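You operate a simulated robot arm through the tools that you are given. There is no shell and no other tool. Be economical: measure what you need, move in short steps, check, and stop when the job is done.

You run a simulated two-armed robot. Do the job below in one go: nothing can be reset, and whatever is moved stays where it is left.

## Task
Fetch the sponge from the window ledge and set it on the tray on the top of the trolley. Then take the jar from the top of the wire bench and put it on the cabinet side shelf. Then take the felt block from the top of the wire bench and leave it on the blue job card there. Do these in the order given. Set down upright: jar.
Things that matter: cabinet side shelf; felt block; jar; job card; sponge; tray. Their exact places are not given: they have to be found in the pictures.

It is judged by the outcome, as a careful person would: the job done as asked, and still so three seconds after it is handed in. It fails if anything else is knocked over, pushed out of place, dropped, spilled or broken.

## Robot
Two 6-joint arms with two-finger parallel grippers on one trunk, on a base that drives. Base frame: it is fixed to the floor where the robot stands at the start and does not move with it; the origin is under the middle of the robot, x ahead of it, y to its left, z up. Readings come in mm, degrees, newtons and seconds.
The left shoulder is at the start at [80, 216, 1566], the right one opposite. With the tool pointing down near the work surface each hand reaches from about 100 to 580 mm from the robot's upright axis, wherever it stands, measured 20 degrees to its own side. Places, roughly: cabinet side shelf (18x30 cm) [-7440, 4460, 960]; felt block (6x4x4 cm) [-7300, 9500, 900]; jar [-7250, 9000, 1000]; job card [-7500, 9000, 1000]; tray [-2000, -1250, 750]. Payload 3.43 kg a hand.
The tool frame of a hand sits at the grasp point between the pads (the TCP): z along the fingers, y along the line on which they close. The tips reach 30 mm beyond it. Largest opening 94 mm; finger width 28, thickness 10; the body of the gripper, 50 by 96 mm, starts 55 mm behind the TCP.
Orientation is that of the tool frame in the base frame, as [roll, pitch, yaw] about the fixed x, y, z axes, in that order (R = Rz(yaw) Ry(pitch) Rx(roll)). With the fingers straight down and closing along the base's y, the tool's x points along the base's -x, its y along +y and its z along -z.

## Interface
- The arms move only by the tool jog_arm. It takes "left_commands", "right_commands" or both (then of equal length, played together; a hand with none holds still); each is a list that holds one entry, the list of rows, each a list of 7 numbers: the gripper command, from -1 (shut) to 1 (fully open), values between in proportion, then the shift along the base's x, y, z in units of 400 mm (1.0 is 400 mm), then the turn, a rotation vector about the base's x, y, z in units of 60 degrees (1.0 is 60 degrees). In form: [[[jaw, tx, ty, tz, ax, ay, az], ...]]. A call has 1 to 10 rows; each row is the pose to reach, as a shift and turn from the pose commanded when the call began. A call with a number of a shift or a turn outside -1 to 1 is refused whole. Each row takes 0.2 s and may step no farther than 50 mm and 8.6 degrees from the row before; otherwise, or with a gripper value out of range, the whole call is refused. Where a pose cannot be reached the arm comes as near as it can. A force on the tool above 40 N (or 10 N above the force at the start of the call, whichever is more), or a blocked arm, ends the call early, and 0.2 s more pass. The fingers move at their own pace (about 72 mm/s each) and stop on an object; they squeeze with about 29 N. The grip force told is the motor's: it shows also when the fingers shut on nothing. Time passes only in rows, and 0.2 s behind the last, so rows that repeat a pose let the fingers close. The reply holds the time, the measured pose of the TCP, the force on the tool along the base axes, the opening and the grip force, in the units named above and with some noise, with the torque about the TCP (base axes, N m) and any sound that the robot's microphone picked up.
- Cameras (640 x 400 px; columns grow to the right, rows downward): "scene" is now at [86.2, -23.6, 1715.2]; the picture's right is [-0.35, -0.94, 0.00], its down [-0.79, 0.29, -0.54] and it looks along [0.51, -0.19, -0.84] (base axes); focal length 263 px, centre (320, 200). "left" rides on the left gripper at [76, -14, -103] in its tool frame; the picture's right is [0.18, 0.98, 0.00], its down [-0.75, 0.14, -0.64] and it looks along [-0.63, 0.12, 0.77] (tool axes); focal length 243 px, centre (320, 200). "right" rides on the right gripper at [76, 14, -103] in its tool frame; the picture's right is [-0.18, 0.98, 0.00], its down [-0.75, -0.14, -0.64] and it looks along [-0.63, -0.12, 0.77] (tool axes); focal length 243 px, centre (320, 200).
- get_image(camera): a new picture of that camera. It takes no simulated time.
- slide_trunk(by): slides the trunk up (or, below 0, down) by that many mm; the arms and the scene camera ride with it, the base frame stays. It gives what a move gives, with no picture.
- steer(legs): drives the robot by 1 to 6 legs, each [ahead, left, turn to the left] in mm, mm and degrees, along the robot's own axes; the way and the turn of a leg run together, so that a leg with both is an arc; at most 1500 mm and 180 degrees a leg. The arms and the cameras ride along, it lands a little off, and it stops where it bumps. It gives what a move gives.
- aim_head(pan, tilt): turns the head with the scene camera to pan (to the left, within 86 degrees either way) and tilt (down, from -29 to 69), counted from straight ahead of the robot. It gives what a move gives.
- locate(camera, pixels): for up to 12 pixels [column, row] of the newest picture of that camera ("zoom" is the newest enlarged one), the place [x, y, z] in the base frame of the surface seen there, good to about 2 mm, but the place of the scene camera against the robot may be out by one fixed shift of up to 12 mm in any direction. It takes no simulated time.
- enlarge(camera, box): a new picture of the part [left, top, right, bottom] of that camera's present view, enlarged. It takes no simulated time.
- sign_off(): hands the job in; it is judged then, once.

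Work in short steps. Measure before you move; look again where a grasp or a placing could have gone wrong, and mend it. You have 110 turns and 100 pictures in all, those below and enlarged ones among them. Open the grippers and draw the arms clear of the work before you hand the job in, unless the task says otherwise; then end with one line.

The tools are called after ">>>" as name(argument=value, ...) on one line, values as JSON. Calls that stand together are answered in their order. jog_arm: Moves the arms, as the interface text tells. Its arguments: {"type":"object","properties":{"left_commands":{"type":"array","items":{"type":"array","items":{"type":"array","items":{"type":"number"}}}},"right_commands":{"type":"array","items":{"type":"array","items":{"type":"array","items":{"type":"number"}}}}},"required":[]} The other tools are called the same way: slide_trunk (by) slides the trunk up or down; steer (legs) drives the base; aim_head (pan, tilt) turns the head that bears the scene camera; get_image (camera) takes a picture; locate (camera, pixels) gives the place of the surface under pixels of a picture; enlarge (camera, box) takes an enlarged picture of a part of a camera's view; sign_off () hands the job in.

At the start:

```text
time_s: 0.0
left_ee_pos: [305.8, 88.2, 1000.3]
left_ee_rot: [-180.0, 0.2, 180.0]
left_wrist_force: [1.0, -0.1, 0.1]
left_wrist_torque: [0.01, -0.01, 0.0]
left_width: 94.2
left_gripper_force: 0.1
right_ee_pos: [326.8, -212.8, 999.2]
right_ee_rot: [180.0, 0.2, 180.0]
right_wrist_force: [-0.7, 0.3, -0.1]
right_wrist_torque: [-0.02, 0.0, -0.02]
right_width: 94.0
right_gripper_force: 0.1
trunk travel left (down, up): [-796.0, 44.0]
robot x, y, heading: [0.9, -0.5, -0.3]
head pan, tilt: [-20.2, 57.3]
```

scene: 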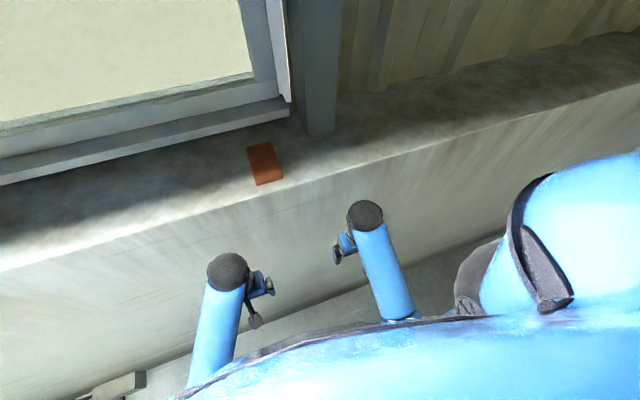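
right: 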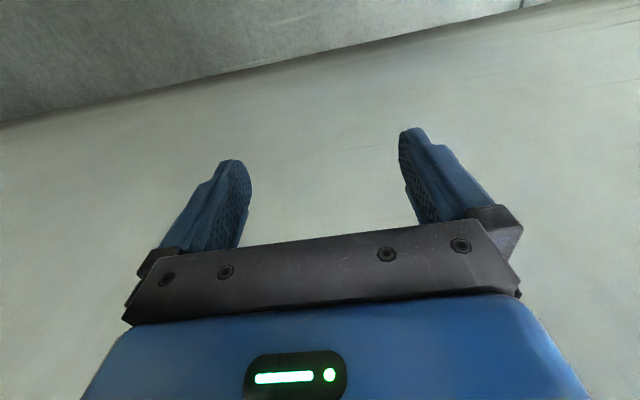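
left: 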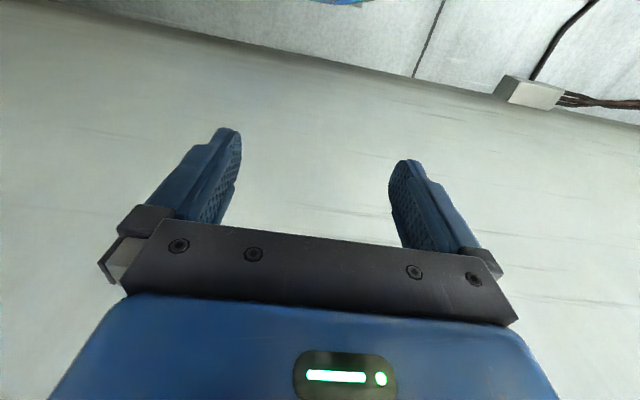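

The scene picture shows the sponge (brown-red block) at about (265,163) on the ledge. I locate its corners and the ledge.

>>> locate(camera="scene", pixels=[[250, 150], [271, 143], [282, 178], [257, 184], [265, 163], [240, 185], [300, 165], [230, 270], [365, 215], [290, 150], [230, 160]])

>>> enlarge(camera="scene", box=[200, 110, 340, 210])

```text
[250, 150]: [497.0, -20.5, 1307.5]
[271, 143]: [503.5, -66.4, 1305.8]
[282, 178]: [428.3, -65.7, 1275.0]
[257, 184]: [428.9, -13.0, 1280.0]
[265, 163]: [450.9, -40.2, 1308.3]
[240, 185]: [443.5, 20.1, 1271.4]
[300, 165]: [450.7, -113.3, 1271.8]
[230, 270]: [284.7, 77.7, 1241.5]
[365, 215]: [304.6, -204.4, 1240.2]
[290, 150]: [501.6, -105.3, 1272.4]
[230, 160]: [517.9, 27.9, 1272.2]
```

```text
4.00 times, centred on (270, 160) of scene
```

zoom: 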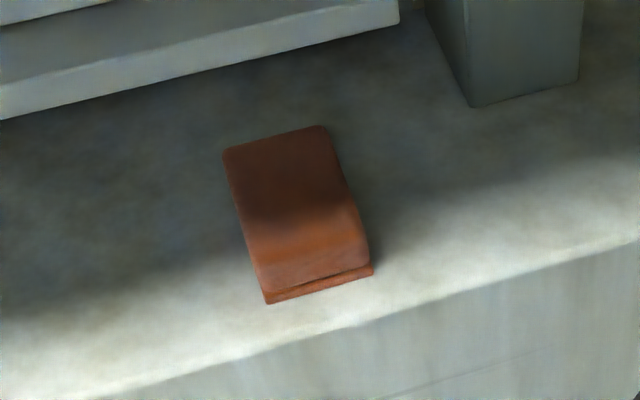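

Sponge about x 428–505, y −66…−14, top z 1308, ledge 1272, ledge edge near x≈400. I raise the right hand straight up clear of the ledge.

>>> jog_arm(right_commands=[[[1, 0, 0, 0.1, 0, 0, 0], [1, 0, 0, 0.2, 0, 0, 0], [1, 0, 0, 0.3, 0, 0, 0], [1, 0, 0, 0.4, 0, 0, 0], [1, 0, 0, 0.5, 0, 0, 0], [1, 0, 0, 0.6, 0, 0, 0], [1, 0, 0, 0.7, 0, 0, 0], [1, 0, 0, 0.8, 0, 0, 0], [1, 0, 0, 0.9, 0, 0, 0], [1, 0, 0, 1.0, 0, 0, 0]]])

>>> get_image(camera="scene")

>>> get_image(camera="right")

```text
time_s: 2.2
left_ee_pos: [306.5, 87.9, 1000.4]
left_ee_rot: [-180.0, 0.2, 179.9]
left_wrist_force: [0.5, 0.1, 0.3]
left_wrist_torque: [0.02, 0.01, 0.01]
left_width: 94.1
left_gripper_force: 0.0
right_ee_pos: [274.4, -211.6, 1016.5]
right_ee_rot: [-180.0, 0.2, 180.0]
right_wrist_force: [-0.1, 0.8, 0.5]
right_wrist_torque: [-0.02, 0.05, -0.05]
right_width: 94.2
right_gripper_force: 0.1
right hand out of reach, approached as far as the arm can: row 1, 2, 3, 4, 5, 6, 7, 8, 9, 10
trunk travel left (down, up): [-796.0, 44.0]
robot x, y, heading: [1.6, -1.3, -0.1]
head pan, tilt: [-20.2, 57.3]
```

```text
95 pictures are left
```

scene: 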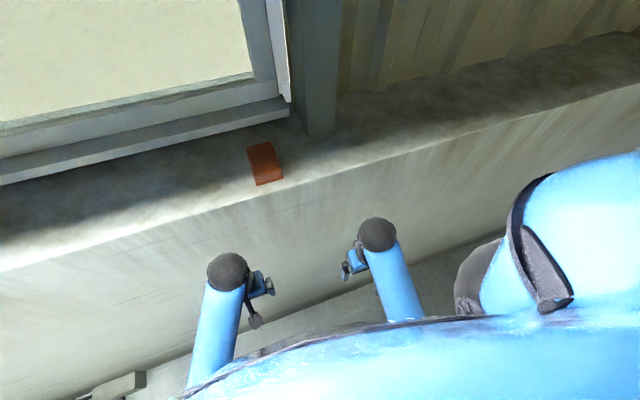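

```text
94 pictures are left
```

right: 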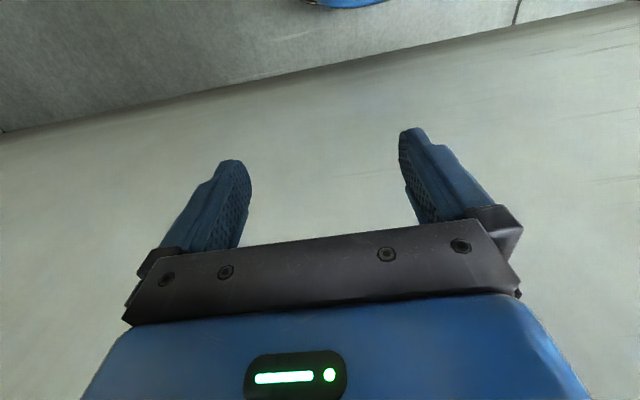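

Tool-down rise is blocked close in (arm folds too tightly). I raise the trunk, back away a bit, and shift left so that there's room to reach out with the arm.

>>> slide_trunk(by=44)

>>> steer(legs=[[-200, 100, 0]])

>>> jog_arm(right_commands=[[[1, 0.1, 0, 0.05, 0, 0, 0], [1, 0.2, 0, 0.1, 0, 0, 0], [1, 0.25, 0, 0.2, 0, 0, 0], [1, 0.25, 0, 0.3, 0, 0, 0], [1, 0.25, 0, 0.4, 0, 0, 0], [1, 0.25, 0, 0.5, 0, 0, 0], [1, 0.25, 0, 0.6, 0, 0, 0]]])

```text
time_s: 3.1
left_ee_pos: [307.5, 88.2, 1042.6]
left_ee_rot: [180.0, 0.2, 179.9]
left_wrist_force: [0.2, 0.0, 0.5]
left_wrist_torque: [0.01, 0.02, -0.01]
left_width: 94.0
left_gripper_force: 0.1
right_ee_pos: [273.2, -212.0, 1060.0]
right_ee_rot: [179.9, 0.3, 179.9]
right_wrist_force: [-0.4, -0.9, 0.0]
right_wrist_torque: [0.0, -0.04, -0.02]
right_width: 94.3
right_gripper_force: 0.1
trunk travel left (down, up): [-840.0, 0.0]
robot x, y, heading: [0.3, 3.9, -0.2]
head pan, tilt: [-20.2, 57.3]
```

```text
time_s: 4.8
left_ee_pos: [115.8, 185.2, 1042.9]
left_ee_rot: [179.9, -0.1, 179.9]
left_wrist_force: [1.2, -0.5, 0.1]
left_wrist_torque: [-0.03, 0.07, -0.01]
left_width: 94.0
left_gripper_force: 0.0
right_ee_pos: [81.4, -114.3, 1058.3]
right_ee_rot: [179.8, 0.0, 180.0]
right_wrist_force: [-0.1, -0.8, -0.2]
right_wrist_torque: [0.0, 0.01, 0.0]
right_width: 93.9
right_gripper_force: 0.0
trunk travel left (down, up): [-840.0, 0.0]
robot x, y, heading: [-193.4, 98.4, 0.0]
head pan, tilt: [-20.2, 57.3]
```

```text
time_s: 6.3
left_ee_pos: [110.4, 188.7, 1044.2]
left_ee_rot: [180.0, 0.1, 179.9]
left_wrist_force: [-0.1, 0.0, -0.1]
left_wrist_torque: [-0.06, -0.02, 0.01]
left_width: 94.1
left_gripper_force: 0.0
right_ee_pos: [150.8, -110.9, 1046.0]
right_ee_rot: [-179.9, 0.6, 180.0]
right_wrist_force: [0.7, -0.1, -0.1]
right_wrist_torque: [-0.03, 0.02, 0.05]
right_width: 94.2
right_gripper_force: 0.1
right hand out of reach, approached as far as the arm can: row 1, 2, 3, 4, 5, 6, 7
trunk travel left (down, up): [-840.0, 0.0]
robot x, y, heading: [-194.6, 101.4, 0.2]
head pan, tilt: [-20.2, 57.3]
```

Tool-down is out of reach at this height, so I tilt the right hand's fingers forward (rotation about −y) while staying in place, then see.

>>> jog_arm(right_commands=[[[1, 0, 0, 0, 0, -0.14, 0], [1, 0, 0, 0, 0, -0.28, 0], [1, 0, 0, 0, 0, -0.42, 0], [1, 0, 0, 0, 0, -0.56, 0], [1, 0, 0, 0, 0, -0.7, 0], [1, 0, 0, 0, 0, -0.84, 0]]])

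>>> get_image(camera="scene")

```text
time_s: 7.8
left_ee_pos: [110.4, 187.9, 1042.9]
left_ee_rot: [179.9, 0.2, 180.0]
left_wrist_force: [-1.0, -0.8, -0.5]
left_wrist_torque: [-0.02, -0.01, 0.03]
left_width: 94.0
left_gripper_force: 0.1
right_ee_pos: [154.6, -115.5, 1040.7]
right_ee_rot: [180.0, 50.8, 180.0]
right_wrist_force: [0.6, 0.7, 0.5]
right_wrist_torque: [0.01, 0.02, 0.0]
right_width: 94.1
right_gripper_force: 0.1
trunk travel left (down, up): [-840.0, 0.0]
robot x, y, heading: [-198.4, 98.0, 0.2]
head pan, tilt: [-20.2, 57.3]
```

```text
93 pictures are left
```

scene: 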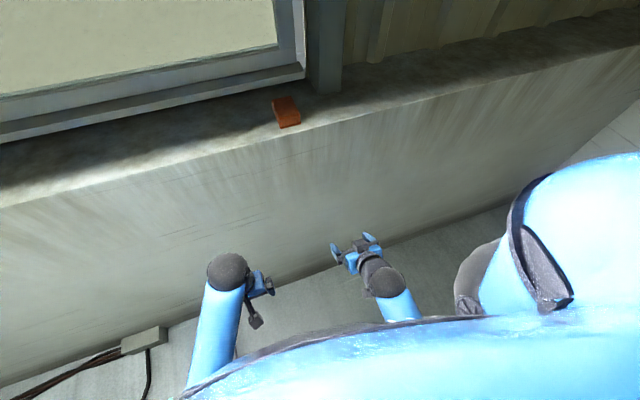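

The tilt worked and the commanded pose follows the reached one. Now I lift at this tilt, still well before the wall.

>>> jog_arm(right_commands=[[[1, 0, 0, 0.1, 0, 0, 0], [1, 0, 0, 0.2, 0, 0, 0], [1, 0, 0, 0.3, 0, 0, 0], [1, 0, 0, 0.4, 0, 0, 0], [1, 0, 0, 0.5, 0, 0, 0], [1, 0, 0, 0.6, 0, 0, 0], [1, 0, 0, 0.7, 0, 0, 0], [1, 0, 0, 0.8, 0, 0, 0]]])

>>> get_image(camera="scene")

```text
time_s: 9.6
left_ee_pos: [115.6, 188.9, 1043.1]
left_ee_rot: [-179.9, -0.1, 179.9]
left_wrist_force: [0.5, 0.2, 1.2]
left_wrist_torque: [-0.03, -0.01, 0.02]
left_width: 93.8
left_gripper_force: 0.0
right_ee_pos: [306.6, -104.5, 1304.8]
right_ee_rot: [-180.0, 50.4, -180.0]
right_wrist_force: [-1.0, -0.2, -0.3]
right_wrist_torque: [-0.01, 0.01, 0.01]
right_width: 93.9
right_gripper_force: 0.0
right hand out of reach, approached as far as the arm can: row 3, 4, 5, 6, 7, 8
trunk travel left (down, up): [-840.0, 0.0]
robot x, y, heading: [-194.1, 101.4, 0.2]
head pan, tilt: [-20.2, 57.3]
```

```text
92 pictures are left
```

scene: 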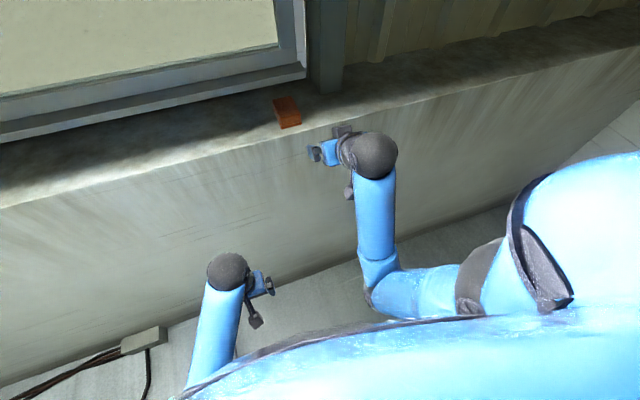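

Reached (306, −104, 1305) at 50° tilt. I tilt 14° more and rise a little more before the ledge.

>>> jog_arm(right_commands=[[[1, 0, 0, 0, 0, -0.12, 0], [1, 0, 0, 0, 0, -0.24, 0], [1, 0, 0, 0.05, 0, -0.24, 0], [1, 0, 0, 0.12, 0, -0.24, 0]]])

>>> get_image(camera="scene")

>>> get_image(camera="right")

```text
time_s: 10.6
left_ee_pos: [114.3, 187.6, 1043.1]
left_ee_rot: [-180.0, 0.0, 179.9]
left_wrist_force: [0.6, 0.3, -0.3]
left_wrist_torque: [-0.03, -0.03, -0.02]
left_width: 94.3
left_gripper_force: 0.1
right_ee_pos: [331.8, -105.0, 1347.6]
right_ee_rot: [180.0, 65.0, 180.0]
right_wrist_force: [0.2, 0.0, 0.7]
right_wrist_torque: [0.04, 0.0, -0.03]
right_width: 93.9
right_gripper_force: 0.0
right hand out of reach, approached as far as the arm can: row 1, 2, 3, 4
trunk travel left (down, up): [-840.0, 0.0]
robot x, y, heading: [-193.8, 102.2, 0.1]
head pan, tilt: [-20.2, 57.3]
```

```text
91 pictures are left
```

scene: 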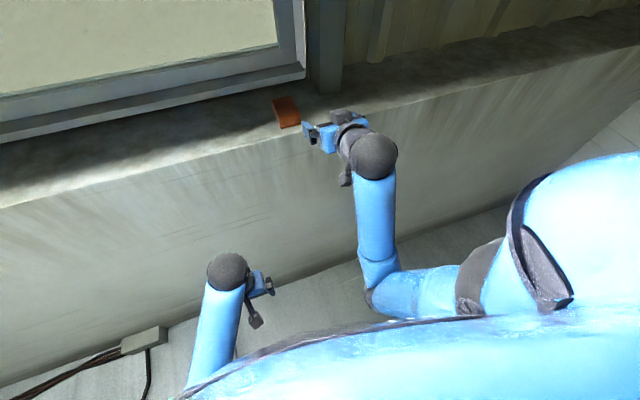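

```text
90 pictures are left
```

right: 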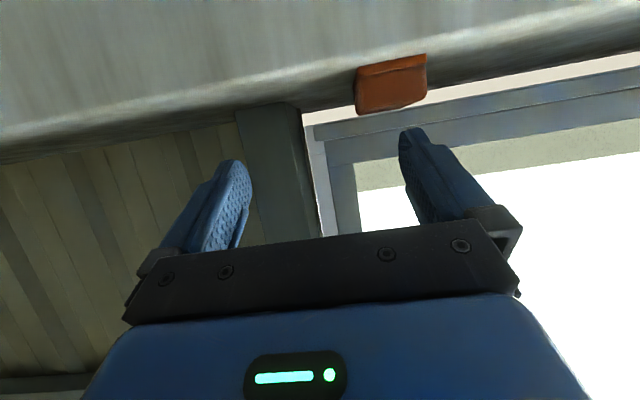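

The right camera sees the sponge at (392,82). I locate it through this camera for a hand-true position.

>>> locate(camera="right", pixels=[[357, 72], [425, 60], [361, 108], [424, 92], [392, 85], [365, 93], [425, 78], [345, 92], [340, 70]])

>>> locate(camera="scene", pixels=[[273, 104], [292, 97], [300, 121], [281, 128], [286, 110], [266, 120]])

```text
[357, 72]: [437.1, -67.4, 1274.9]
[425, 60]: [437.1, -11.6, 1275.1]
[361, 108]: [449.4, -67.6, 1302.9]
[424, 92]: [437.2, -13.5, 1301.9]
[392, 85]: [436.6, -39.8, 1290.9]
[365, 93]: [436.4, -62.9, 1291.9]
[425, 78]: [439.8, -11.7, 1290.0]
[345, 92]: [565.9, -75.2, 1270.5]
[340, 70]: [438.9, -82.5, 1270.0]
```

```text
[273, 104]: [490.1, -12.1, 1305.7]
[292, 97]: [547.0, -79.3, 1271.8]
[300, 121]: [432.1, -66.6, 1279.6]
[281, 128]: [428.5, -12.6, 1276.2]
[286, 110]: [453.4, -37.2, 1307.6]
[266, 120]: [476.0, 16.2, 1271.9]
```

Sponge: x 437–512, y −68…−11, top 1306, ledge 1270. I align y, advance above ledge level, and stop before final descent.

>>> jog_arm(right_commands=[[[1, 0, 0.08, 0, 0, 0, 0], [1, 0, 0.1625, 0, 0, 0, 0], [1, 0.1, 0.1625, 0, 0, 0, 0], [1, 0.2, 0.1625, 0, 0, 0, 0], [1, 0.3, 0.1625, 0, 0, 0, 0], [1, 0.3325, 0.1625, -0.04, 0, 0, 0]]])

>>> get_image(camera="right")

>>> get_image(camera="scene")

```text
time_s: 11.9
left_ee_pos: [112.1, 186.8, 1043.6]
left_ee_rot: [179.9, 0.2, 180.0]
left_wrist_force: [-0.2, 0.5, -0.2]
left_wrist_torque: [-0.01, -0.02, 0.01]
left_width: 93.8
left_gripper_force: 0.1
right_ee_pos: [467.0, -42.4, 1334.6]
right_ee_rot: [-180.0, 65.1, 180.0]
right_wrist_force: [-0.6, 0.0, -0.6]
right_wrist_torque: [0.0, 0.0, -0.02]
right_width: 94.0
right_gripper_force: 0.1
trunk travel left (down, up): [-840.0, 0.0]
robot x, y, heading: [-193.9, 96.3, -0.2]
head pan, tilt: [-20.2, 57.3]
```

```text
89 pictures are left
```

right: 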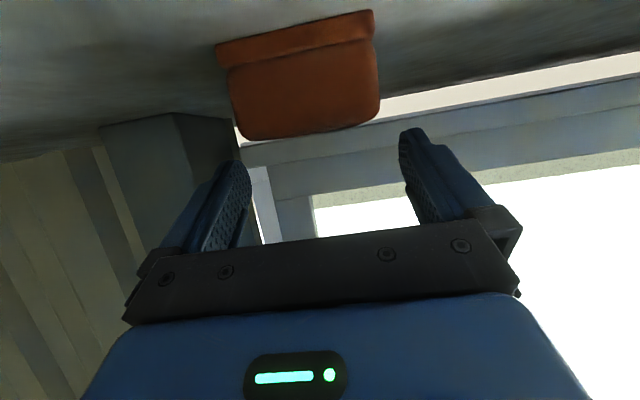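

```text
88 pictures are left
```

scene: 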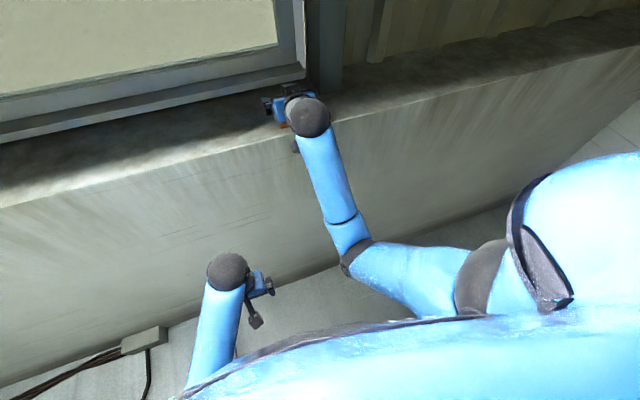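

The sponge lies between the fingers' planes. I descend 35 mm, close, and lift 60 mm in separate calls for checking.

>>> jog_arm(right_commands=[[[1, 0, 0.005, -0.045, 0, 0, 0], [1, 0, 0.005, -0.085, 0, 0, 0], [-1, 0, 0.005, -0.085, 0, 0, 0], [-1, 0, 0.005, -0.085, 0, 0, 0], [-1, 0, 0.005, -0.085, 0, 0, 0]]])

>>> get_image(camera="right")

```text
time_s: 13.2
left_ee_pos: [112.6, 188.4, 1043.9]
left_ee_rot: [-180.0, 0.2, 179.9]
left_wrist_force: [0.7, 0.9, -0.2]
left_wrist_torque: [0.05, 0.03, -0.01]
left_width: 94.0
left_gripper_force: 0.0
right_ee_pos: [465.6, -41.1, 1299.3]
right_ee_rot: [-180.0, 65.1, 179.9]
right_wrist_force: [0.1, 0.3, 0.0]
right_wrist_torque: [-0.01, 0.0, -0.02]
right_width: 61.3
right_gripper_force: 29.1
trunk travel left (down, up): [-840.0, 0.0]
robot x, y, heading: [-193.9, 97.5, 0.2]
head pan, tilt: [-20.2, 57.3]
```

```text
87 pictures are left
```

right: 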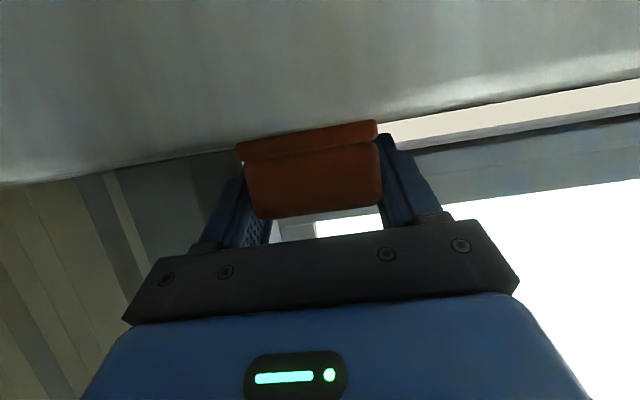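

Held at 61 mm width with 29 N. I lift 40 mm and draw back from the ledge, then lower.

>>> jog_arm(right_commands=[[[-1, 0, 0, 0.05, 0, 0, 0], [-1, 0, 0, 0.12, 0, 0, 0], [-1, -0.1, 0, 0.12, 0, 0, 0], [-1, -0.2, 0, 0.12, 0, 0, 0], [-1, -0.3, 0, 0.12, 0, 0, 0]]])

>>> steer(legs=[[-400, 0, 0]])

>>> get_image(camera="right")

```text
time_s: 14.3
left_ee_pos: [111.3, 186.5, 1043.7]
left_ee_rot: [180.0, 0.2, -179.9]
left_wrist_force: [-0.9, -0.1, -0.3]
left_wrist_torque: [0.0, 0.0, 0.02]
left_width: 94.1
left_gripper_force: 0.2
right_ee_pos: [341.0, -41.3, 1346.6]
right_ee_rot: [179.9, 65.1, 179.9]
right_wrist_force: [0.4, 0.5, 0.7]
right_wrist_torque: [0.01, 0.01, 0.0]
right_width: 60.9
right_gripper_force: 29.0
trunk travel left (down, up): [-840.0, 0.0]
robot x, y, heading: [-198.1, 100.2, 0.1]
head pan, tilt: [-20.2, 57.3]
```

```text
time_s: 16.9
left_ee_pos: [-289.3, 187.1, 1043.7]
left_ee_rot: [180.0, -0.1, -179.9]
left_wrist_force: [0.2, -0.3, -0.7]
left_wrist_torque: [0.0, -0.01, -0.03]
left_width: 93.8
left_gripper_force: 0.2
right_ee_pos: [-58.1, -38.7, 1346.7]
right_ee_rot: [180.0, 64.9, -179.8]
right_wrist_force: [0.8, 0.8, -0.8]
right_wrist_torque: [0.0, 0.01, 0.01]
right_width: 60.8
right_gripper_force: 28.4
trunk travel left (down, up): [-840.0, 0.0]
robot x, y, heading: [-594.8, 98.4, 0.2]
head pan, tilt: [-20.2, 57.3]
```

```text
86 pictures are left
```

right: 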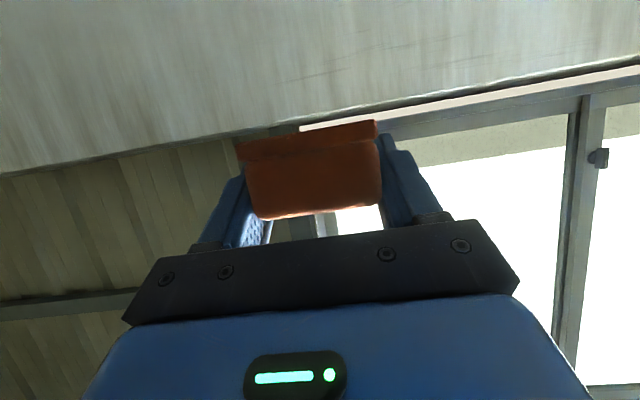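

Sponge secure. I turn right toward the trolley (bearing ≈ −136°) and look out with the head levelled.

>>> steer(legs=[[0, 0, -136]])

>>> aim_head(pan=0, tilt=25)

>>> get_image(camera="scene")

```text
time_s: 22.9
left_ee_pos: [-757.0, -179.0, 1043.9]
left_ee_rot: [-179.9, 0.0, 44.1]
left_wrist_force: [-0.5, 0.7, -0.4]
left_wrist_torque: [-0.01, 0.0, 0.04]
left_width: 94.0
left_gripper_force: 0.0
right_ee_pos: [-1080.5, -176.1, 1346.8]
right_ee_rot: [180.0, 65.1, 44.2]
right_wrist_force: [-0.3, 0.0, 0.5]
right_wrist_torque: [0.0, -0.02, 0.01]
right_width: 61.1
right_gripper_force: 29.1
trunk travel left (down, up): [-840.0, 0.0]
robot x, y, heading: [-596.9, 98.9, -135.6]
head pan, tilt: [-20.2, 57.3]
```

```text
time_s: 23.9
left_ee_pos: [-756.4, -178.6, 1043.2]
left_ee_rot: [-180.0, 0.1, 44.0]
left_wrist_force: [-0.4, 0.0, 0.3]
left_wrist_torque: [0.0, 0.01, 0.03]
left_width: 94.0
left_gripper_force: 0.0
right_ee_pos: [-1081.5, -175.0, 1348.0]
right_ee_rot: [-180.0, 65.1, 44.2]
right_wrist_force: [0.0, 0.2, -0.6]
right_wrist_torque: [0.0, -0.01, 0.0]
right_width: 61.0
right_gripper_force: 29.7
trunk travel left (down, up): [-840.0, 0.0]
robot x, y, heading: [-598.0, 97.8, -136.0]
head pan, tilt: [0.0, 25.0]
```

```text
85 pictures are left
```

scene: 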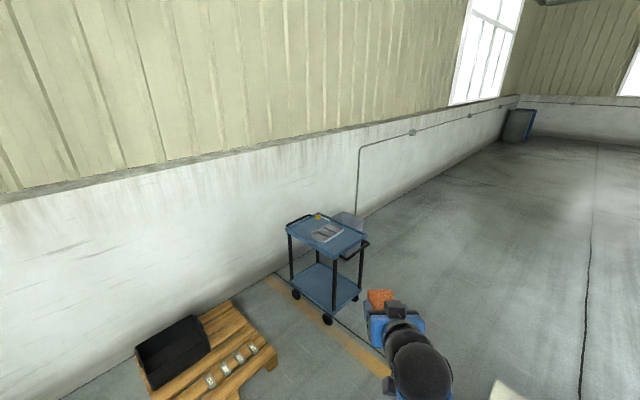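

The trolley stands against the wall at pixels (290–365, 215–320), with the tray on top. I zoom and locate it.

>>> enlarge(camera="scene", box=[260, 190, 400, 278])

>>> locate(camera="scene", pixels=[[289, 233], [330, 215], [362, 240], [335, 257], [328, 232], [325, 232], [340, 228], [313, 236], [328, 240], [318, 217], [328, 320], [296, 295]])

```text
4.55 times, centred on (330, 234) of scene
```

zoom: 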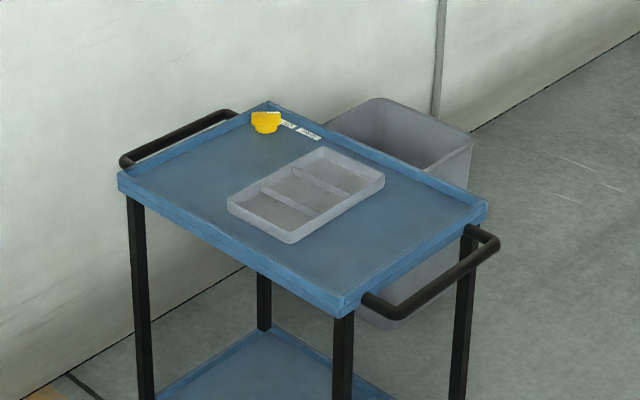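

```text
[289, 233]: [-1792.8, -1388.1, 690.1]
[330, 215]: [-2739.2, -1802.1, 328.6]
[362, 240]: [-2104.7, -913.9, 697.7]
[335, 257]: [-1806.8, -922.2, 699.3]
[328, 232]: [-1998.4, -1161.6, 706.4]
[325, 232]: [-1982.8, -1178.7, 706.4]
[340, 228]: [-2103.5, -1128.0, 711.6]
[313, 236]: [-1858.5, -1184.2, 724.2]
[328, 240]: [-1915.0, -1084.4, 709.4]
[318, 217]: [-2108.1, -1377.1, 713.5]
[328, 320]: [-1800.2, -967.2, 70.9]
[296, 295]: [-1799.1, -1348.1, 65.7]
```

I locate the tray's corners and compartments in the zoomed picture, and nearby floor obstacles (pallet, item at right bottom).

>>> locate(camera="zoom", pixels=[[230, 205], [294, 240], [383, 180], [322, 150], [265, 213], [295, 190], [325, 168], [290, 200], [325, 180], [266, 120], [350, 290], [270, 108]])

>>> locate(camera="scene", pixels=[[275, 352], [240, 396], [150, 390], [232, 302], [510, 390], [420, 250], [185, 330]])

```text
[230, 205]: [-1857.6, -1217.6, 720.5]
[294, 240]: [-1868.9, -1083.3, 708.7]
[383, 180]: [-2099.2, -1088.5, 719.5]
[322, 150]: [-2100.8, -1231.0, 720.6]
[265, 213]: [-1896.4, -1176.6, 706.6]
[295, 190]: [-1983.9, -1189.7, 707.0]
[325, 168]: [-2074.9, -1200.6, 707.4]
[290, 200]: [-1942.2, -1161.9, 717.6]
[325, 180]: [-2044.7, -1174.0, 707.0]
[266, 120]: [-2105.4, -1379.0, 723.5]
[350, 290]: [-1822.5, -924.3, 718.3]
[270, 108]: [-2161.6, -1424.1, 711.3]
```

```text
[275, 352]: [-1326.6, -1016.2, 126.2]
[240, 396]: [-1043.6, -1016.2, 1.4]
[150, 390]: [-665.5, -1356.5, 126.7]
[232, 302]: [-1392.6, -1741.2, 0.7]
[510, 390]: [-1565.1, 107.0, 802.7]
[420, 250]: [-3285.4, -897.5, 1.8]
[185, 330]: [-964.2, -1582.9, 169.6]
```

Tray spans x −2103…−1858, y −1235…−1083, with three pockets; best approach is from the +y end, heading −90°. Something is at (−1565, 107, 803), so I look that way before driving.

>>> aim_head(pan=-40, tilt=35)

>>> get_image(camera="scene")

```text
time_s: 24.9
left_ee_pos: [-757.4, -177.9, 1044.5]
left_ee_rot: [179.9, 0.0, 44.1]
left_wrist_force: [-0.6, -1.1, 0.3]
left_wrist_torque: [0.0, 0.04, 0.0]
left_width: 93.7
left_gripper_force: 0.0
right_ee_pos: [-1080.1, -175.9, 1347.2]
right_ee_rot: [-180.0, 65.1, 44.2]
right_wrist_force: [0.4, -0.8, 0.2]
right_wrist_torque: [0.01, 0.02, 0.0]
right_width: 61.0
right_gripper_force: 28.9
trunk travel left (down, up): [-840.0, 0.0]
robot x, y, heading: [-604.0, 99.3, -135.6]
head pan, tilt: [-40.0, 35.0]
```

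```text
83 pictures are left
```

scene: 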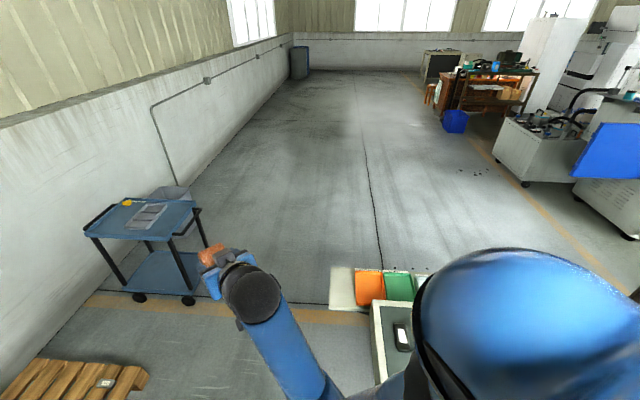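

>>> locate(camera="scene", pixels=[[370, 302], [381, 380], [331, 266], [331, 304], [376, 355], [427, 276], [190, 300], [404, 335], [425, 52], [470, 70], [525, 185], [455, 130]])

```text
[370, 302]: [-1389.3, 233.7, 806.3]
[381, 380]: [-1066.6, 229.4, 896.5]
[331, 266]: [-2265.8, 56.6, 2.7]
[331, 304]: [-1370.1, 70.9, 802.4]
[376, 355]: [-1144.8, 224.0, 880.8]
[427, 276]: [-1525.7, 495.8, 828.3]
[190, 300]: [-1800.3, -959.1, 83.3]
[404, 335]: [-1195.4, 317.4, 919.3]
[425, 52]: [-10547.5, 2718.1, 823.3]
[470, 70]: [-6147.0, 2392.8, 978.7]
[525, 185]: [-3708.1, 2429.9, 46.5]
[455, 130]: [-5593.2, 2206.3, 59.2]
```

A bench occupies y>70 at x −1050…−1600; pallet is at y<−1016. I drive between them at y≈−420 to x≈−1840, then turn left 46° to face −y.

>>> steer(legs=[[360, 373, 0], [892, -862, 0], [0, 0, 46]])

>>> aim_head(pan=-10, tilt=50)

>>> get_image(camera="scene")

```text
time_s: 36.0
left_ee_pos: [-1761.3, -773.8, 1044.4]
left_ee_rot: [-180.0, 0.1, 91.4]
left_wrist_force: [1.0, 0.3, 0.6]
left_wrist_torque: [0.04, -0.02, -0.01]
left_width: 94.2
left_gripper_force: 0.0
right_ee_pos: [-1983.4, -1010.6, 1348.1]
right_ee_rot: [179.9, 65.2, 91.4]
right_wrist_force: [0.2, -0.3, -0.3]
right_wrist_torque: [0.0, 0.04, 0.03]
right_width: 61.1
right_gripper_force: 28.8
trunk travel left (down, up): [-840.0, 0.0]
robot x, y, heading: [-1858.5, -471.6, -88.6]
head pan, tilt: [-40.0, 35.0]
```

```text
time_s: 37.0
left_ee_pos: [-1762.9, -773.9, 1043.9]
left_ee_rot: [-180.0, 0.1, 91.4]
left_wrist_force: [-0.7, -0.9, -0.4]
left_wrist_torque: [0.02, 0.02, 0.0]
left_width: 94.2
left_gripper_force: 0.1
right_ee_pos: [-1983.8, -1009.0, 1348.5]
right_ee_rot: [180.0, 65.1, 91.4]
right_wrist_force: [-0.4, 1.1, 0.0]
right_wrist_torque: [-0.01, 0.0, -0.02]
right_width: 61.2
right_gripper_force: 29.4
trunk travel left (down, up): [-840.0, 0.0]
robot x, y, heading: [-1857.0, -472.8, -88.2]
head pan, tilt: [-10.0, 50.0]
```

```text
82 pictures are left
```

scene: 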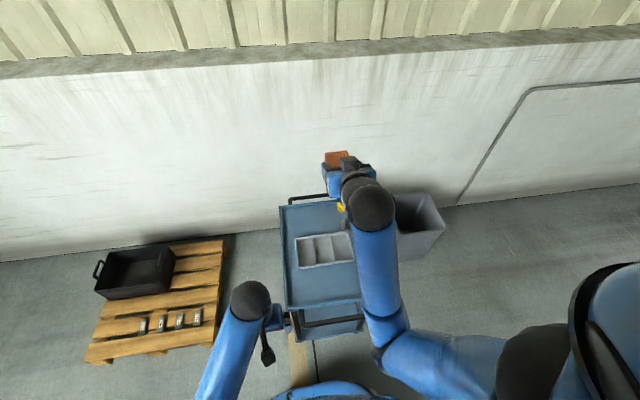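

Turned OK. I locate tray corners and handle here, and move the left hand away from the trolley.

>>> enlarge(camera="scene", box=[260, 180, 400, 268])

>>> locate(camera="scene", pixels=[[298, 239], [345, 233], [303, 267], [353, 261], [308, 252], [324, 249], [342, 247], [330, 322], [281, 208], [288, 309], [360, 318]])

>>> jog_arm(left_commands=[[[1, 0.1, 0.06, 0, 0, 0, 0], [1, 0.2, 0.12, 0, 0, 0, 0], [1, 0.28, 0.2, 0, 0, 0, 0]]])

```text
4.55 times, centred on (330, 224) of scene
```

zoom: 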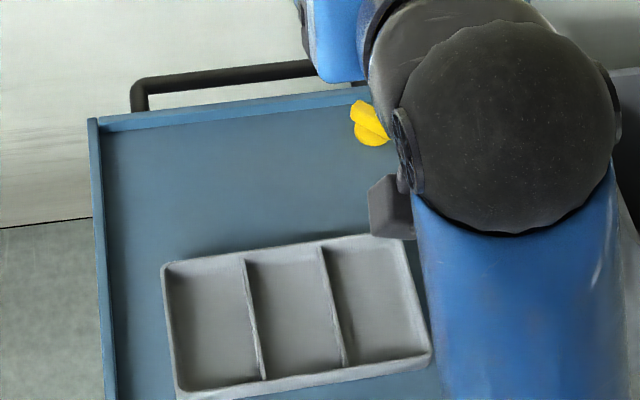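

```text
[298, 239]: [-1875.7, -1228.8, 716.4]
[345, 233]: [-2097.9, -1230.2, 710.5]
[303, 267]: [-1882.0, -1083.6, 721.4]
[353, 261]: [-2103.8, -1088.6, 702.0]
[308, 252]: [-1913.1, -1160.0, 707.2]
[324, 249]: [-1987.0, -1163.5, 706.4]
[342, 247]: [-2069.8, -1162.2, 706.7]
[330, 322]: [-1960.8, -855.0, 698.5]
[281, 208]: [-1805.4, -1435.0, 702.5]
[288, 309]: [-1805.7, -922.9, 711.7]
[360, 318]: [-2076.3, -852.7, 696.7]
```

```text
time_s: 37.8
left_ee_pos: [-1647.8, -696.6, 1045.1]
left_ee_rot: [-179.9, 0.3, 91.4]
left_wrist_force: [-0.2, -0.2, -0.5]
left_wrist_torque: [0.02, -0.02, 0.0]
left_width: 94.2
left_gripper_force: 0.1
right_ee_pos: [-1983.5, -1008.2, 1348.1]
right_ee_rot: [179.8, 65.2, 91.4]
right_wrist_force: [-0.2, 0.4, -1.6]
right_wrist_torque: [-0.02, 0.01, 0.01]
right_width: 60.8
right_gripper_force: 28.9
trunk travel left (down, up): [-840.0, 0.0]
robot x, y, heading: [-1857.4, -472.8, -88.5]
head pan, tilt: [-10.0, 50.0]
```

Middle pocket centre is about (−1987, −1160). The left hand is clear. I lower the trunk by 470.

>>> slide_trunk(by=-470)

>>> get_image(camera="scene")

>>> get_image(camera="right")

```text
refused: -470 is not a number from -400 to 400
```

```text
80 pictures are left
```

scene: 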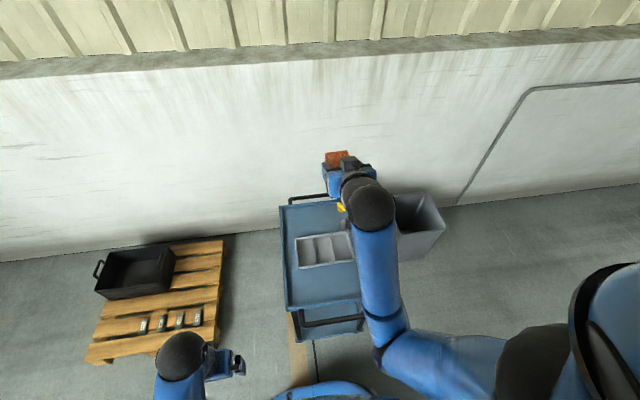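

```text
79 pictures are left
```

right: 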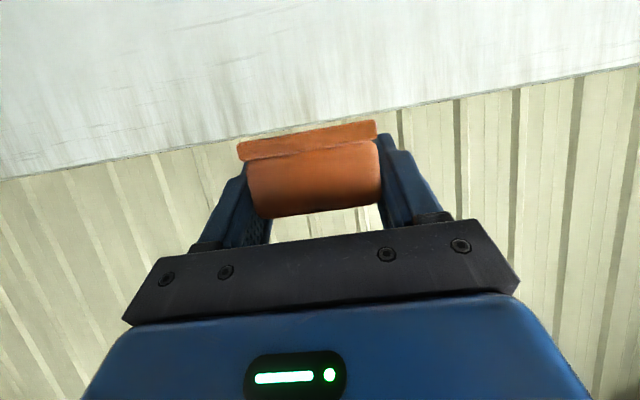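

The limit is 400 per call; I lower 400, then tilt the hand 15° downward while it's still high.

>>> slide_trunk(by=-400)

>>> jog_arm(right_commands=[[[-1, 0, -0.05, 0, 0, 0, 0], [-1, 0, -0.15, 0, 0.12, 0, 0], [-1, 0, -0.25, 0, 0.25, 0, 0], [-1, 0, -0.35, 0, 0.25, 0, 0]]])

>>> get_image(camera="right")

>>> get_image(camera="scene")

```text
time_s: 41.6
left_ee_pos: [-1648.3, -697.4, 643.4]
left_ee_rot: [-180.0, 0.1, 91.4]
left_wrist_force: [0.0, -0.6, -0.2]
left_wrist_torque: [0.03, 0.02, 0.01]
left_width: 94.1
left_gripper_force: 0.1
right_ee_pos: [-1984.4, -1011.4, 947.6]
right_ee_rot: [-179.9, 65.0, 91.4]
right_wrist_force: [0.1, 0.3, 0.5]
right_wrist_torque: [0.01, -0.04, -0.02]
right_width: 60.9
right_gripper_force: 28.6
trunk travel left (down, up): [-440.0, 400.0]
robot x, y, heading: [-1857.1, -467.5, -88.7]
head pan, tilt: [-10.0, 50.0]
```

```text
time_s: 42.6
left_ee_pos: [-1648.1, -698.1, 643.9]
left_ee_rot: [-180.0, 0.1, 91.4]
left_wrist_force: [0.2, -0.2, -0.2]
left_wrist_torque: [0.0, 0.02, -0.01]
left_width: 94.2
left_gripper_force: 0.1
right_ee_pos: [-1984.0, -1150.9, 944.3]
right_ee_rot: [179.4, 50.0, 90.9]
right_wrist_force: [-0.5, 1.0, -0.5]
right_wrist_torque: [0.04, -0.02, 0.03]
right_width: 60.8
right_gripper_force: 29.6
trunk travel left (down, up): [-440.0, 400.0]
robot x, y, heading: [-1858.3, -469.7, -88.3]
head pan, tilt: [-10.0, 50.0]
```

```text
78 pictures are left
```

right: 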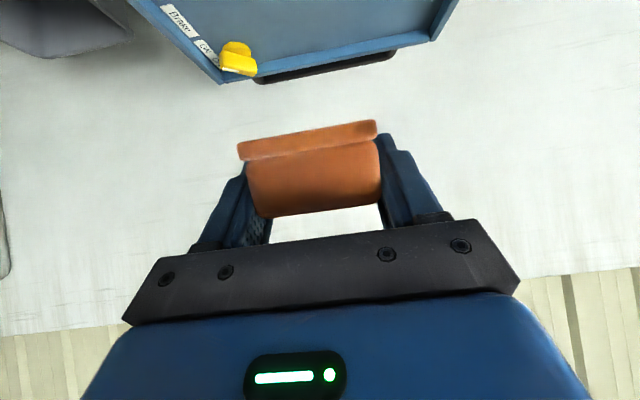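

```text
77 pictures are left
```

scene: 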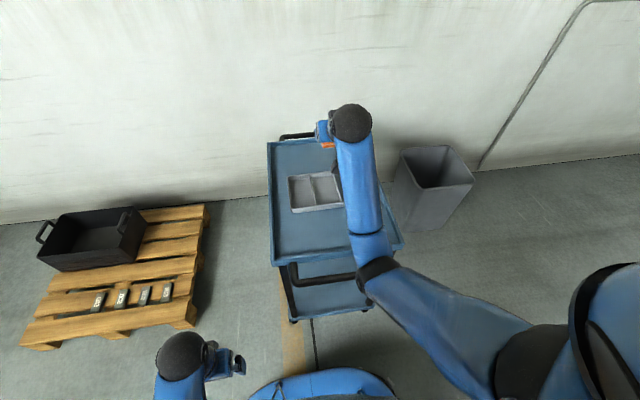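

I relocate the tray in the new closer view: corners near (289,177), (293,212) and divider near (313,193).

>>> enlarge(camera="scene", box=[270, 150, 366, 210])

>>> locate(camera="scene", pixels=[[290, 177], [292, 212], [342, 205], [310, 190], [315, 190], [325, 189], [336, 195]])

```text
6.67 times, centred on (318, 180) of scene
```

zoom: 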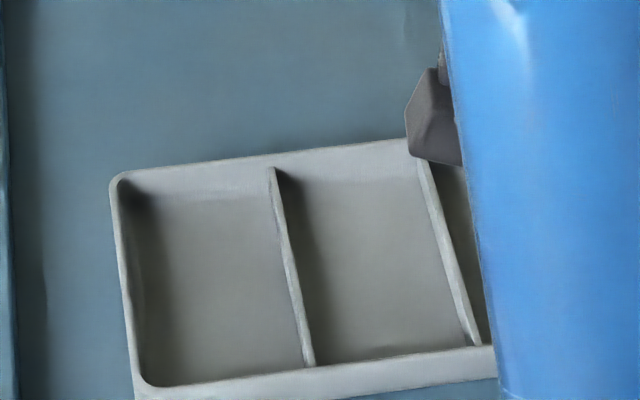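

```text
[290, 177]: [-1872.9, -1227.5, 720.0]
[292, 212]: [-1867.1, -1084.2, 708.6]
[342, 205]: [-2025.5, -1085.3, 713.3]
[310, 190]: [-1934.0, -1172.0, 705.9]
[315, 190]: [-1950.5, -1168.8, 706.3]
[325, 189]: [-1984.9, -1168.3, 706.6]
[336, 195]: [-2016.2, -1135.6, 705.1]
```

>>> locate(camera="zoom", pixels=[[288, 270], [450, 265], [370, 270], [130, 300], [370, 350], [350, 165], [220, 270]])

```text
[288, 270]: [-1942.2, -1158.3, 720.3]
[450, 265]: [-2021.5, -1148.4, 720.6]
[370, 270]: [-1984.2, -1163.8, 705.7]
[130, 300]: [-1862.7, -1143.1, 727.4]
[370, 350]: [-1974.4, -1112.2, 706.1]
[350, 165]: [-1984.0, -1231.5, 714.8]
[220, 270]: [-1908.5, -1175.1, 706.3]
```

Pocket centre ≈(−1982, −1166), dividers' top 720. I lower the hand to about z 765 first.

>>> jog_arm(right_commands=[[[-1, 0, -0.017, -0.1, 0, 0, 0], [-1, 0.002, -0.017, -0.2, 0, 0, 0], [-1, 0.004, -0.017, -0.3, 0, 0, 0], [-1, 0.004, -0.017, -0.4, 0, 0, 0], [-1, 0.004, -0.017, -0.44, 0, 0, 0]]])

>>> get_image(camera="right")

>>> enlarge(camera="scene", box=[250, 120, 410, 220])

```text
time_s: 43.8
left_ee_pos: [-1648.6, -696.4, 645.3]
left_ee_rot: [180.0, 0.1, 91.4]
left_wrist_force: [0.7, 0.1, -0.6]
left_wrist_torque: [0.01, 0.03, -0.04]
left_width: 94.0
left_gripper_force: 0.1
right_ee_pos: [-1980.5, -1157.2, 771.1]
right_ee_rot: [179.3, 50.0, 90.9]
right_wrist_force: [-0.6, 0.8, -0.2]
right_wrist_torque: [-0.02, -0.02, -0.02]
right_width: 60.8
right_gripper_force: 28.8
trunk travel left (down, up): [-440.0, 400.0]
robot x, y, heading: [-1855.8, -468.2, -88.5]
head pan, tilt: [-10.0, 50.0]
```

```text
75 pictures are left
```

right: 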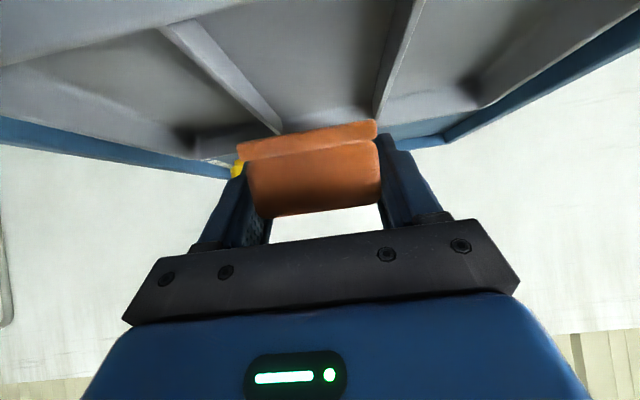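

```text
4.00 times, centred on (330, 170) of scene
```

zoom: 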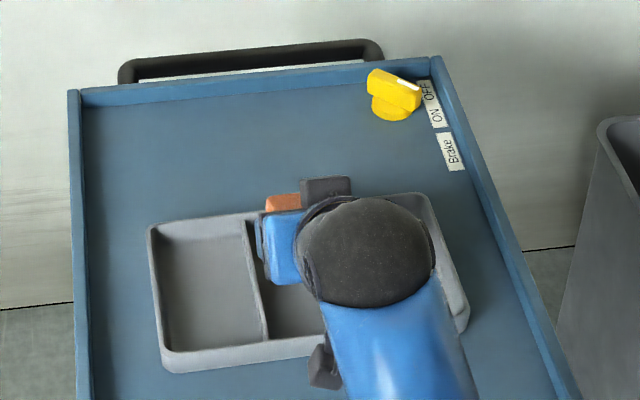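

The brake knob appears to point at OFF, so I must not push the trolley. I verify the divider positions via the right camera.

>>> locate(camera="right", pixels=[[222, 67], [268, 122], [400, 60], [382, 108], [310, 60], [190, 150], [300, 100], [480, 100]])

```text
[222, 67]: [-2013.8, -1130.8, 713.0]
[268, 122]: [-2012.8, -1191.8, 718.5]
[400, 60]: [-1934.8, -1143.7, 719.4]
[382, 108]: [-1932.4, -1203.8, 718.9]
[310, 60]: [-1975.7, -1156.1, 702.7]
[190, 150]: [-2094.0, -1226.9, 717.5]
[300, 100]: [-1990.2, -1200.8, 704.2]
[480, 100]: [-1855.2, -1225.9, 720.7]
```

Hand-camera says pocket centre x≈−1974, y≈−1155. I shift +7 in x, +7 in y, lower 20 mm to z≈751 and open.

>>> jog_arm(right_commands=[[[-1, 0.017, 0.017, -0.02, 0, 0, 0], [-1, 0.017, 0.017, -0.05, 0, 0, 0], [-1, 0.017, 0.017, -0.05, 0, 0, 0], [0.0, 0.017, 0.017, -0.05, 0, 0, 0], [1, 0.017, 0.017, -0.05, 0, 0, 0], [1, 0.017, 0.017, -0.05, 0, 0, 0], [1, 0.017, 0.017, -0.05, 0, 0, 0]]])

>>> get_image(camera="right")

```text
time_s: 45.4
left_ee_pos: [-1648.8, -696.0, 644.6]
left_ee_rot: [180.0, 0.1, 91.3]
left_wrist_force: [0.2, -0.1, -0.6]
left_wrist_torque: [0.03, 0.01, -0.04]
left_width: 94.3
left_gripper_force: 0.0
right_ee_pos: [-1974.5, -1150.8, 752.4]
right_ee_rot: [179.5, 50.1, 91.0]
right_wrist_force: [0.1, 0.2, -0.6]
right_wrist_torque: [-0.03, 0.01, 0.04]
right_width: 94.1
right_gripper_force: 0.1
trunk travel left (down, up): [-440.0, 400.0]
robot x, y, heading: [-1859.2, -472.6, -88.3]
head pan, tilt: [-10.0, 50.0]
```

```text
73 pictures are left
```

right: 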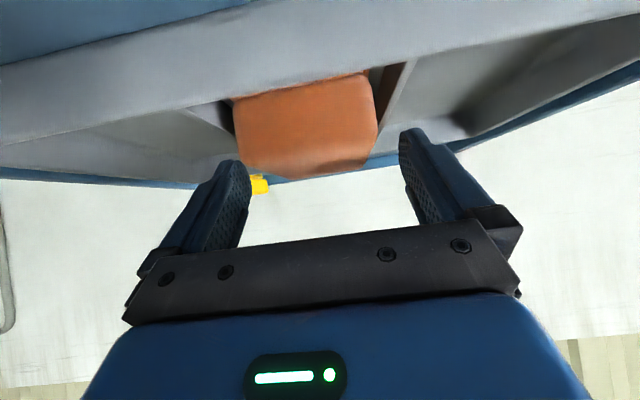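

Released, sponge lies in the pocket. I raise the hand straight up and back, then check.

>>> jog_arm(right_commands=[[[1, 0, 0, 0.1, 0, 0, 0], [1, 0, 0, 0.2, 0, 0, 0], [1, 0, 0, 0.3, 0, 0, 0], [1, 0, 0, 0.4, 0, 0, 0], [1, 0, 0.1, 0.4, 0, 0, 0], [1, 0, 0.2, 0.4, 0, 0, 0], [1, 0, 0.3, 0.4, 0, 0, 0], [1, 0, 0.4, 0.4, 0, 0, 0]]])

>>> enlarge(camera="scene", box=[240, 110, 432, 230])

```text
time_s: 47.2
left_ee_pos: [-1646.5, -696.1, 644.8]
left_ee_rot: [-180.0, 0.2, 91.4]
left_wrist_force: [0.9, 0.6, 0.2]
left_wrist_torque: [-0.01, 0.01, 0.0]
left_width: 94.1
left_gripper_force: 0.1
right_ee_pos: [-1974.1, -988.1, 911.4]
right_ee_rot: [179.3, 50.1, 90.8]
right_wrist_force: [0.1, 0.7, -0.2]
right_wrist_torque: [0.0, 0.0, -0.03]
right_width: 94.0
right_gripper_force: 0.0
trunk travel left (down, up): [-440.0, 400.0]
robot x, y, heading: [-1856.3, -469.4, -88.5]
head pan, tilt: [-10.0, 50.0]
```

```text
3.33 times, centred on (336, 170) of scene
```

zoom: 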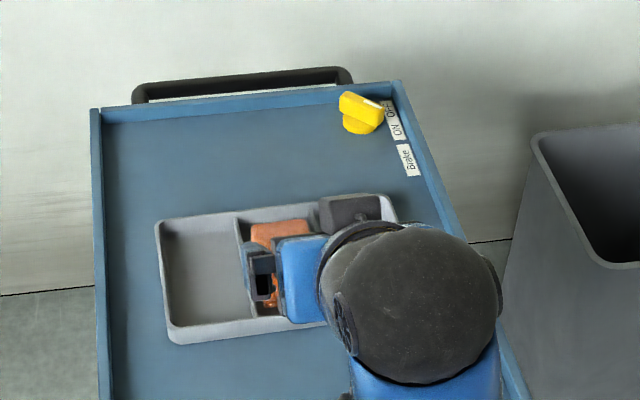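

Sponge is in the middle pocket. I back off from the trolley, then fold the right hand down and in.

>>> steer(legs=[[300, 0, 0]])

```text
time_s: 48.6
left_ee_pos: [-1644.1, -844.9, 643.8]
left_ee_rot: [180.0, -0.2, 91.4]
left_wrist_force: [-0.3, -0.6, -0.1]
left_wrist_torque: [0.05, 0.01, 0.0]
left_width: 93.9
left_gripper_force: 0.0
right_ee_pos: [-1970.7, -1138.6, 908.6]
right_ee_rot: [179.3, 49.8, 90.9]
right_wrist_force: [1.1, -0.5, -1.1]
right_wrist_torque: [0.0, -0.01, 0.0]
right_width: 93.9
right_gripper_force: 0.2
trunk travel left (down, up): [-440.0, 400.0]
robot x, y, heading: [-1854.1, -615.2, -88.5]
head pan, tilt: [-10.0, 50.0]
stopped in leg 1: the robot was blocked; the commanded pose is now the measured one
```

That was my sign mistake: I drove ahead, and the base stopped against something at y≈−615. I back off straight away and check whether the trolley moved.

>>> steer(legs=[[-400, 0, 0]])

>>> get_image(camera="scene")

```text
time_s: 51.1
left_ee_pos: [-1653.2, -446.3, 644.2]
left_ee_rot: [179.9, 0.2, 91.9]
left_wrist_force: [0.4, -0.5, 0.2]
left_wrist_torque: [0.03, 0.01, -0.01]
left_width: 93.9
left_gripper_force: 0.1
right_ee_pos: [-1977.8, -741.9, 910.9]
right_ee_rot: [179.3, 50.1, 91.4]
right_wrist_force: [0.1, -0.2, -0.2]
right_wrist_torque: [-0.01, 0.02, 0.0]
right_width: 94.0
right_gripper_force: 0.0
trunk travel left (down, up): [-440.0, 400.0]
robot x, y, heading: [-1865.2, -221.7, -88.2]
head pan, tilt: [-10.0, 50.0]
```

```text
71 pictures are left
```

scene: 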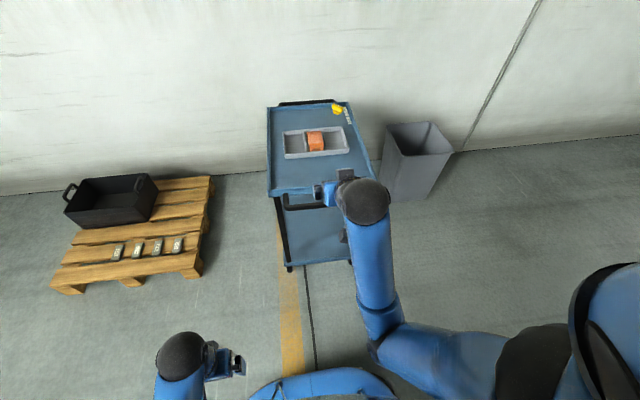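

>>> enlarge(camera="scene", box=[250, 90, 410, 190])

>>> locate(camera="scene", pixels=[[269, 109], [268, 192], [300, 208], [284, 134], [287, 158], [345, 126], [351, 150], [315, 140], [305, 135]])

```text
4.00 times, centred on (330, 140) of scene
```

zoom: 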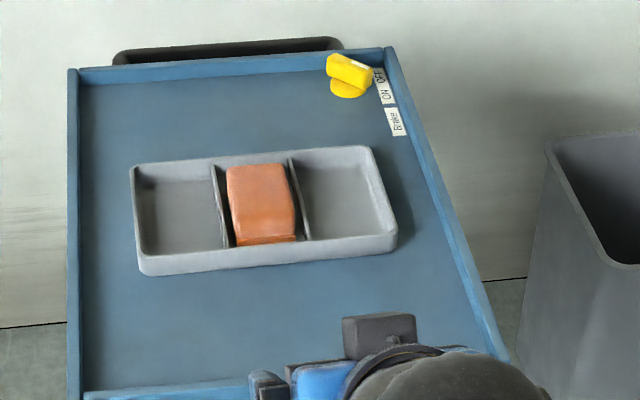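

```text
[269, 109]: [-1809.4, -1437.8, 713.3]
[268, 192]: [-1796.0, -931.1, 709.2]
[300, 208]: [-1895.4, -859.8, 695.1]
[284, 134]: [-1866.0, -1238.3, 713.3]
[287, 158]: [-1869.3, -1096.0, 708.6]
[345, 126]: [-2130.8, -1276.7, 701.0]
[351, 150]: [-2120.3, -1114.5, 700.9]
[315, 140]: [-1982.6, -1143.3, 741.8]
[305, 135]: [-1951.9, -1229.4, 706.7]
```

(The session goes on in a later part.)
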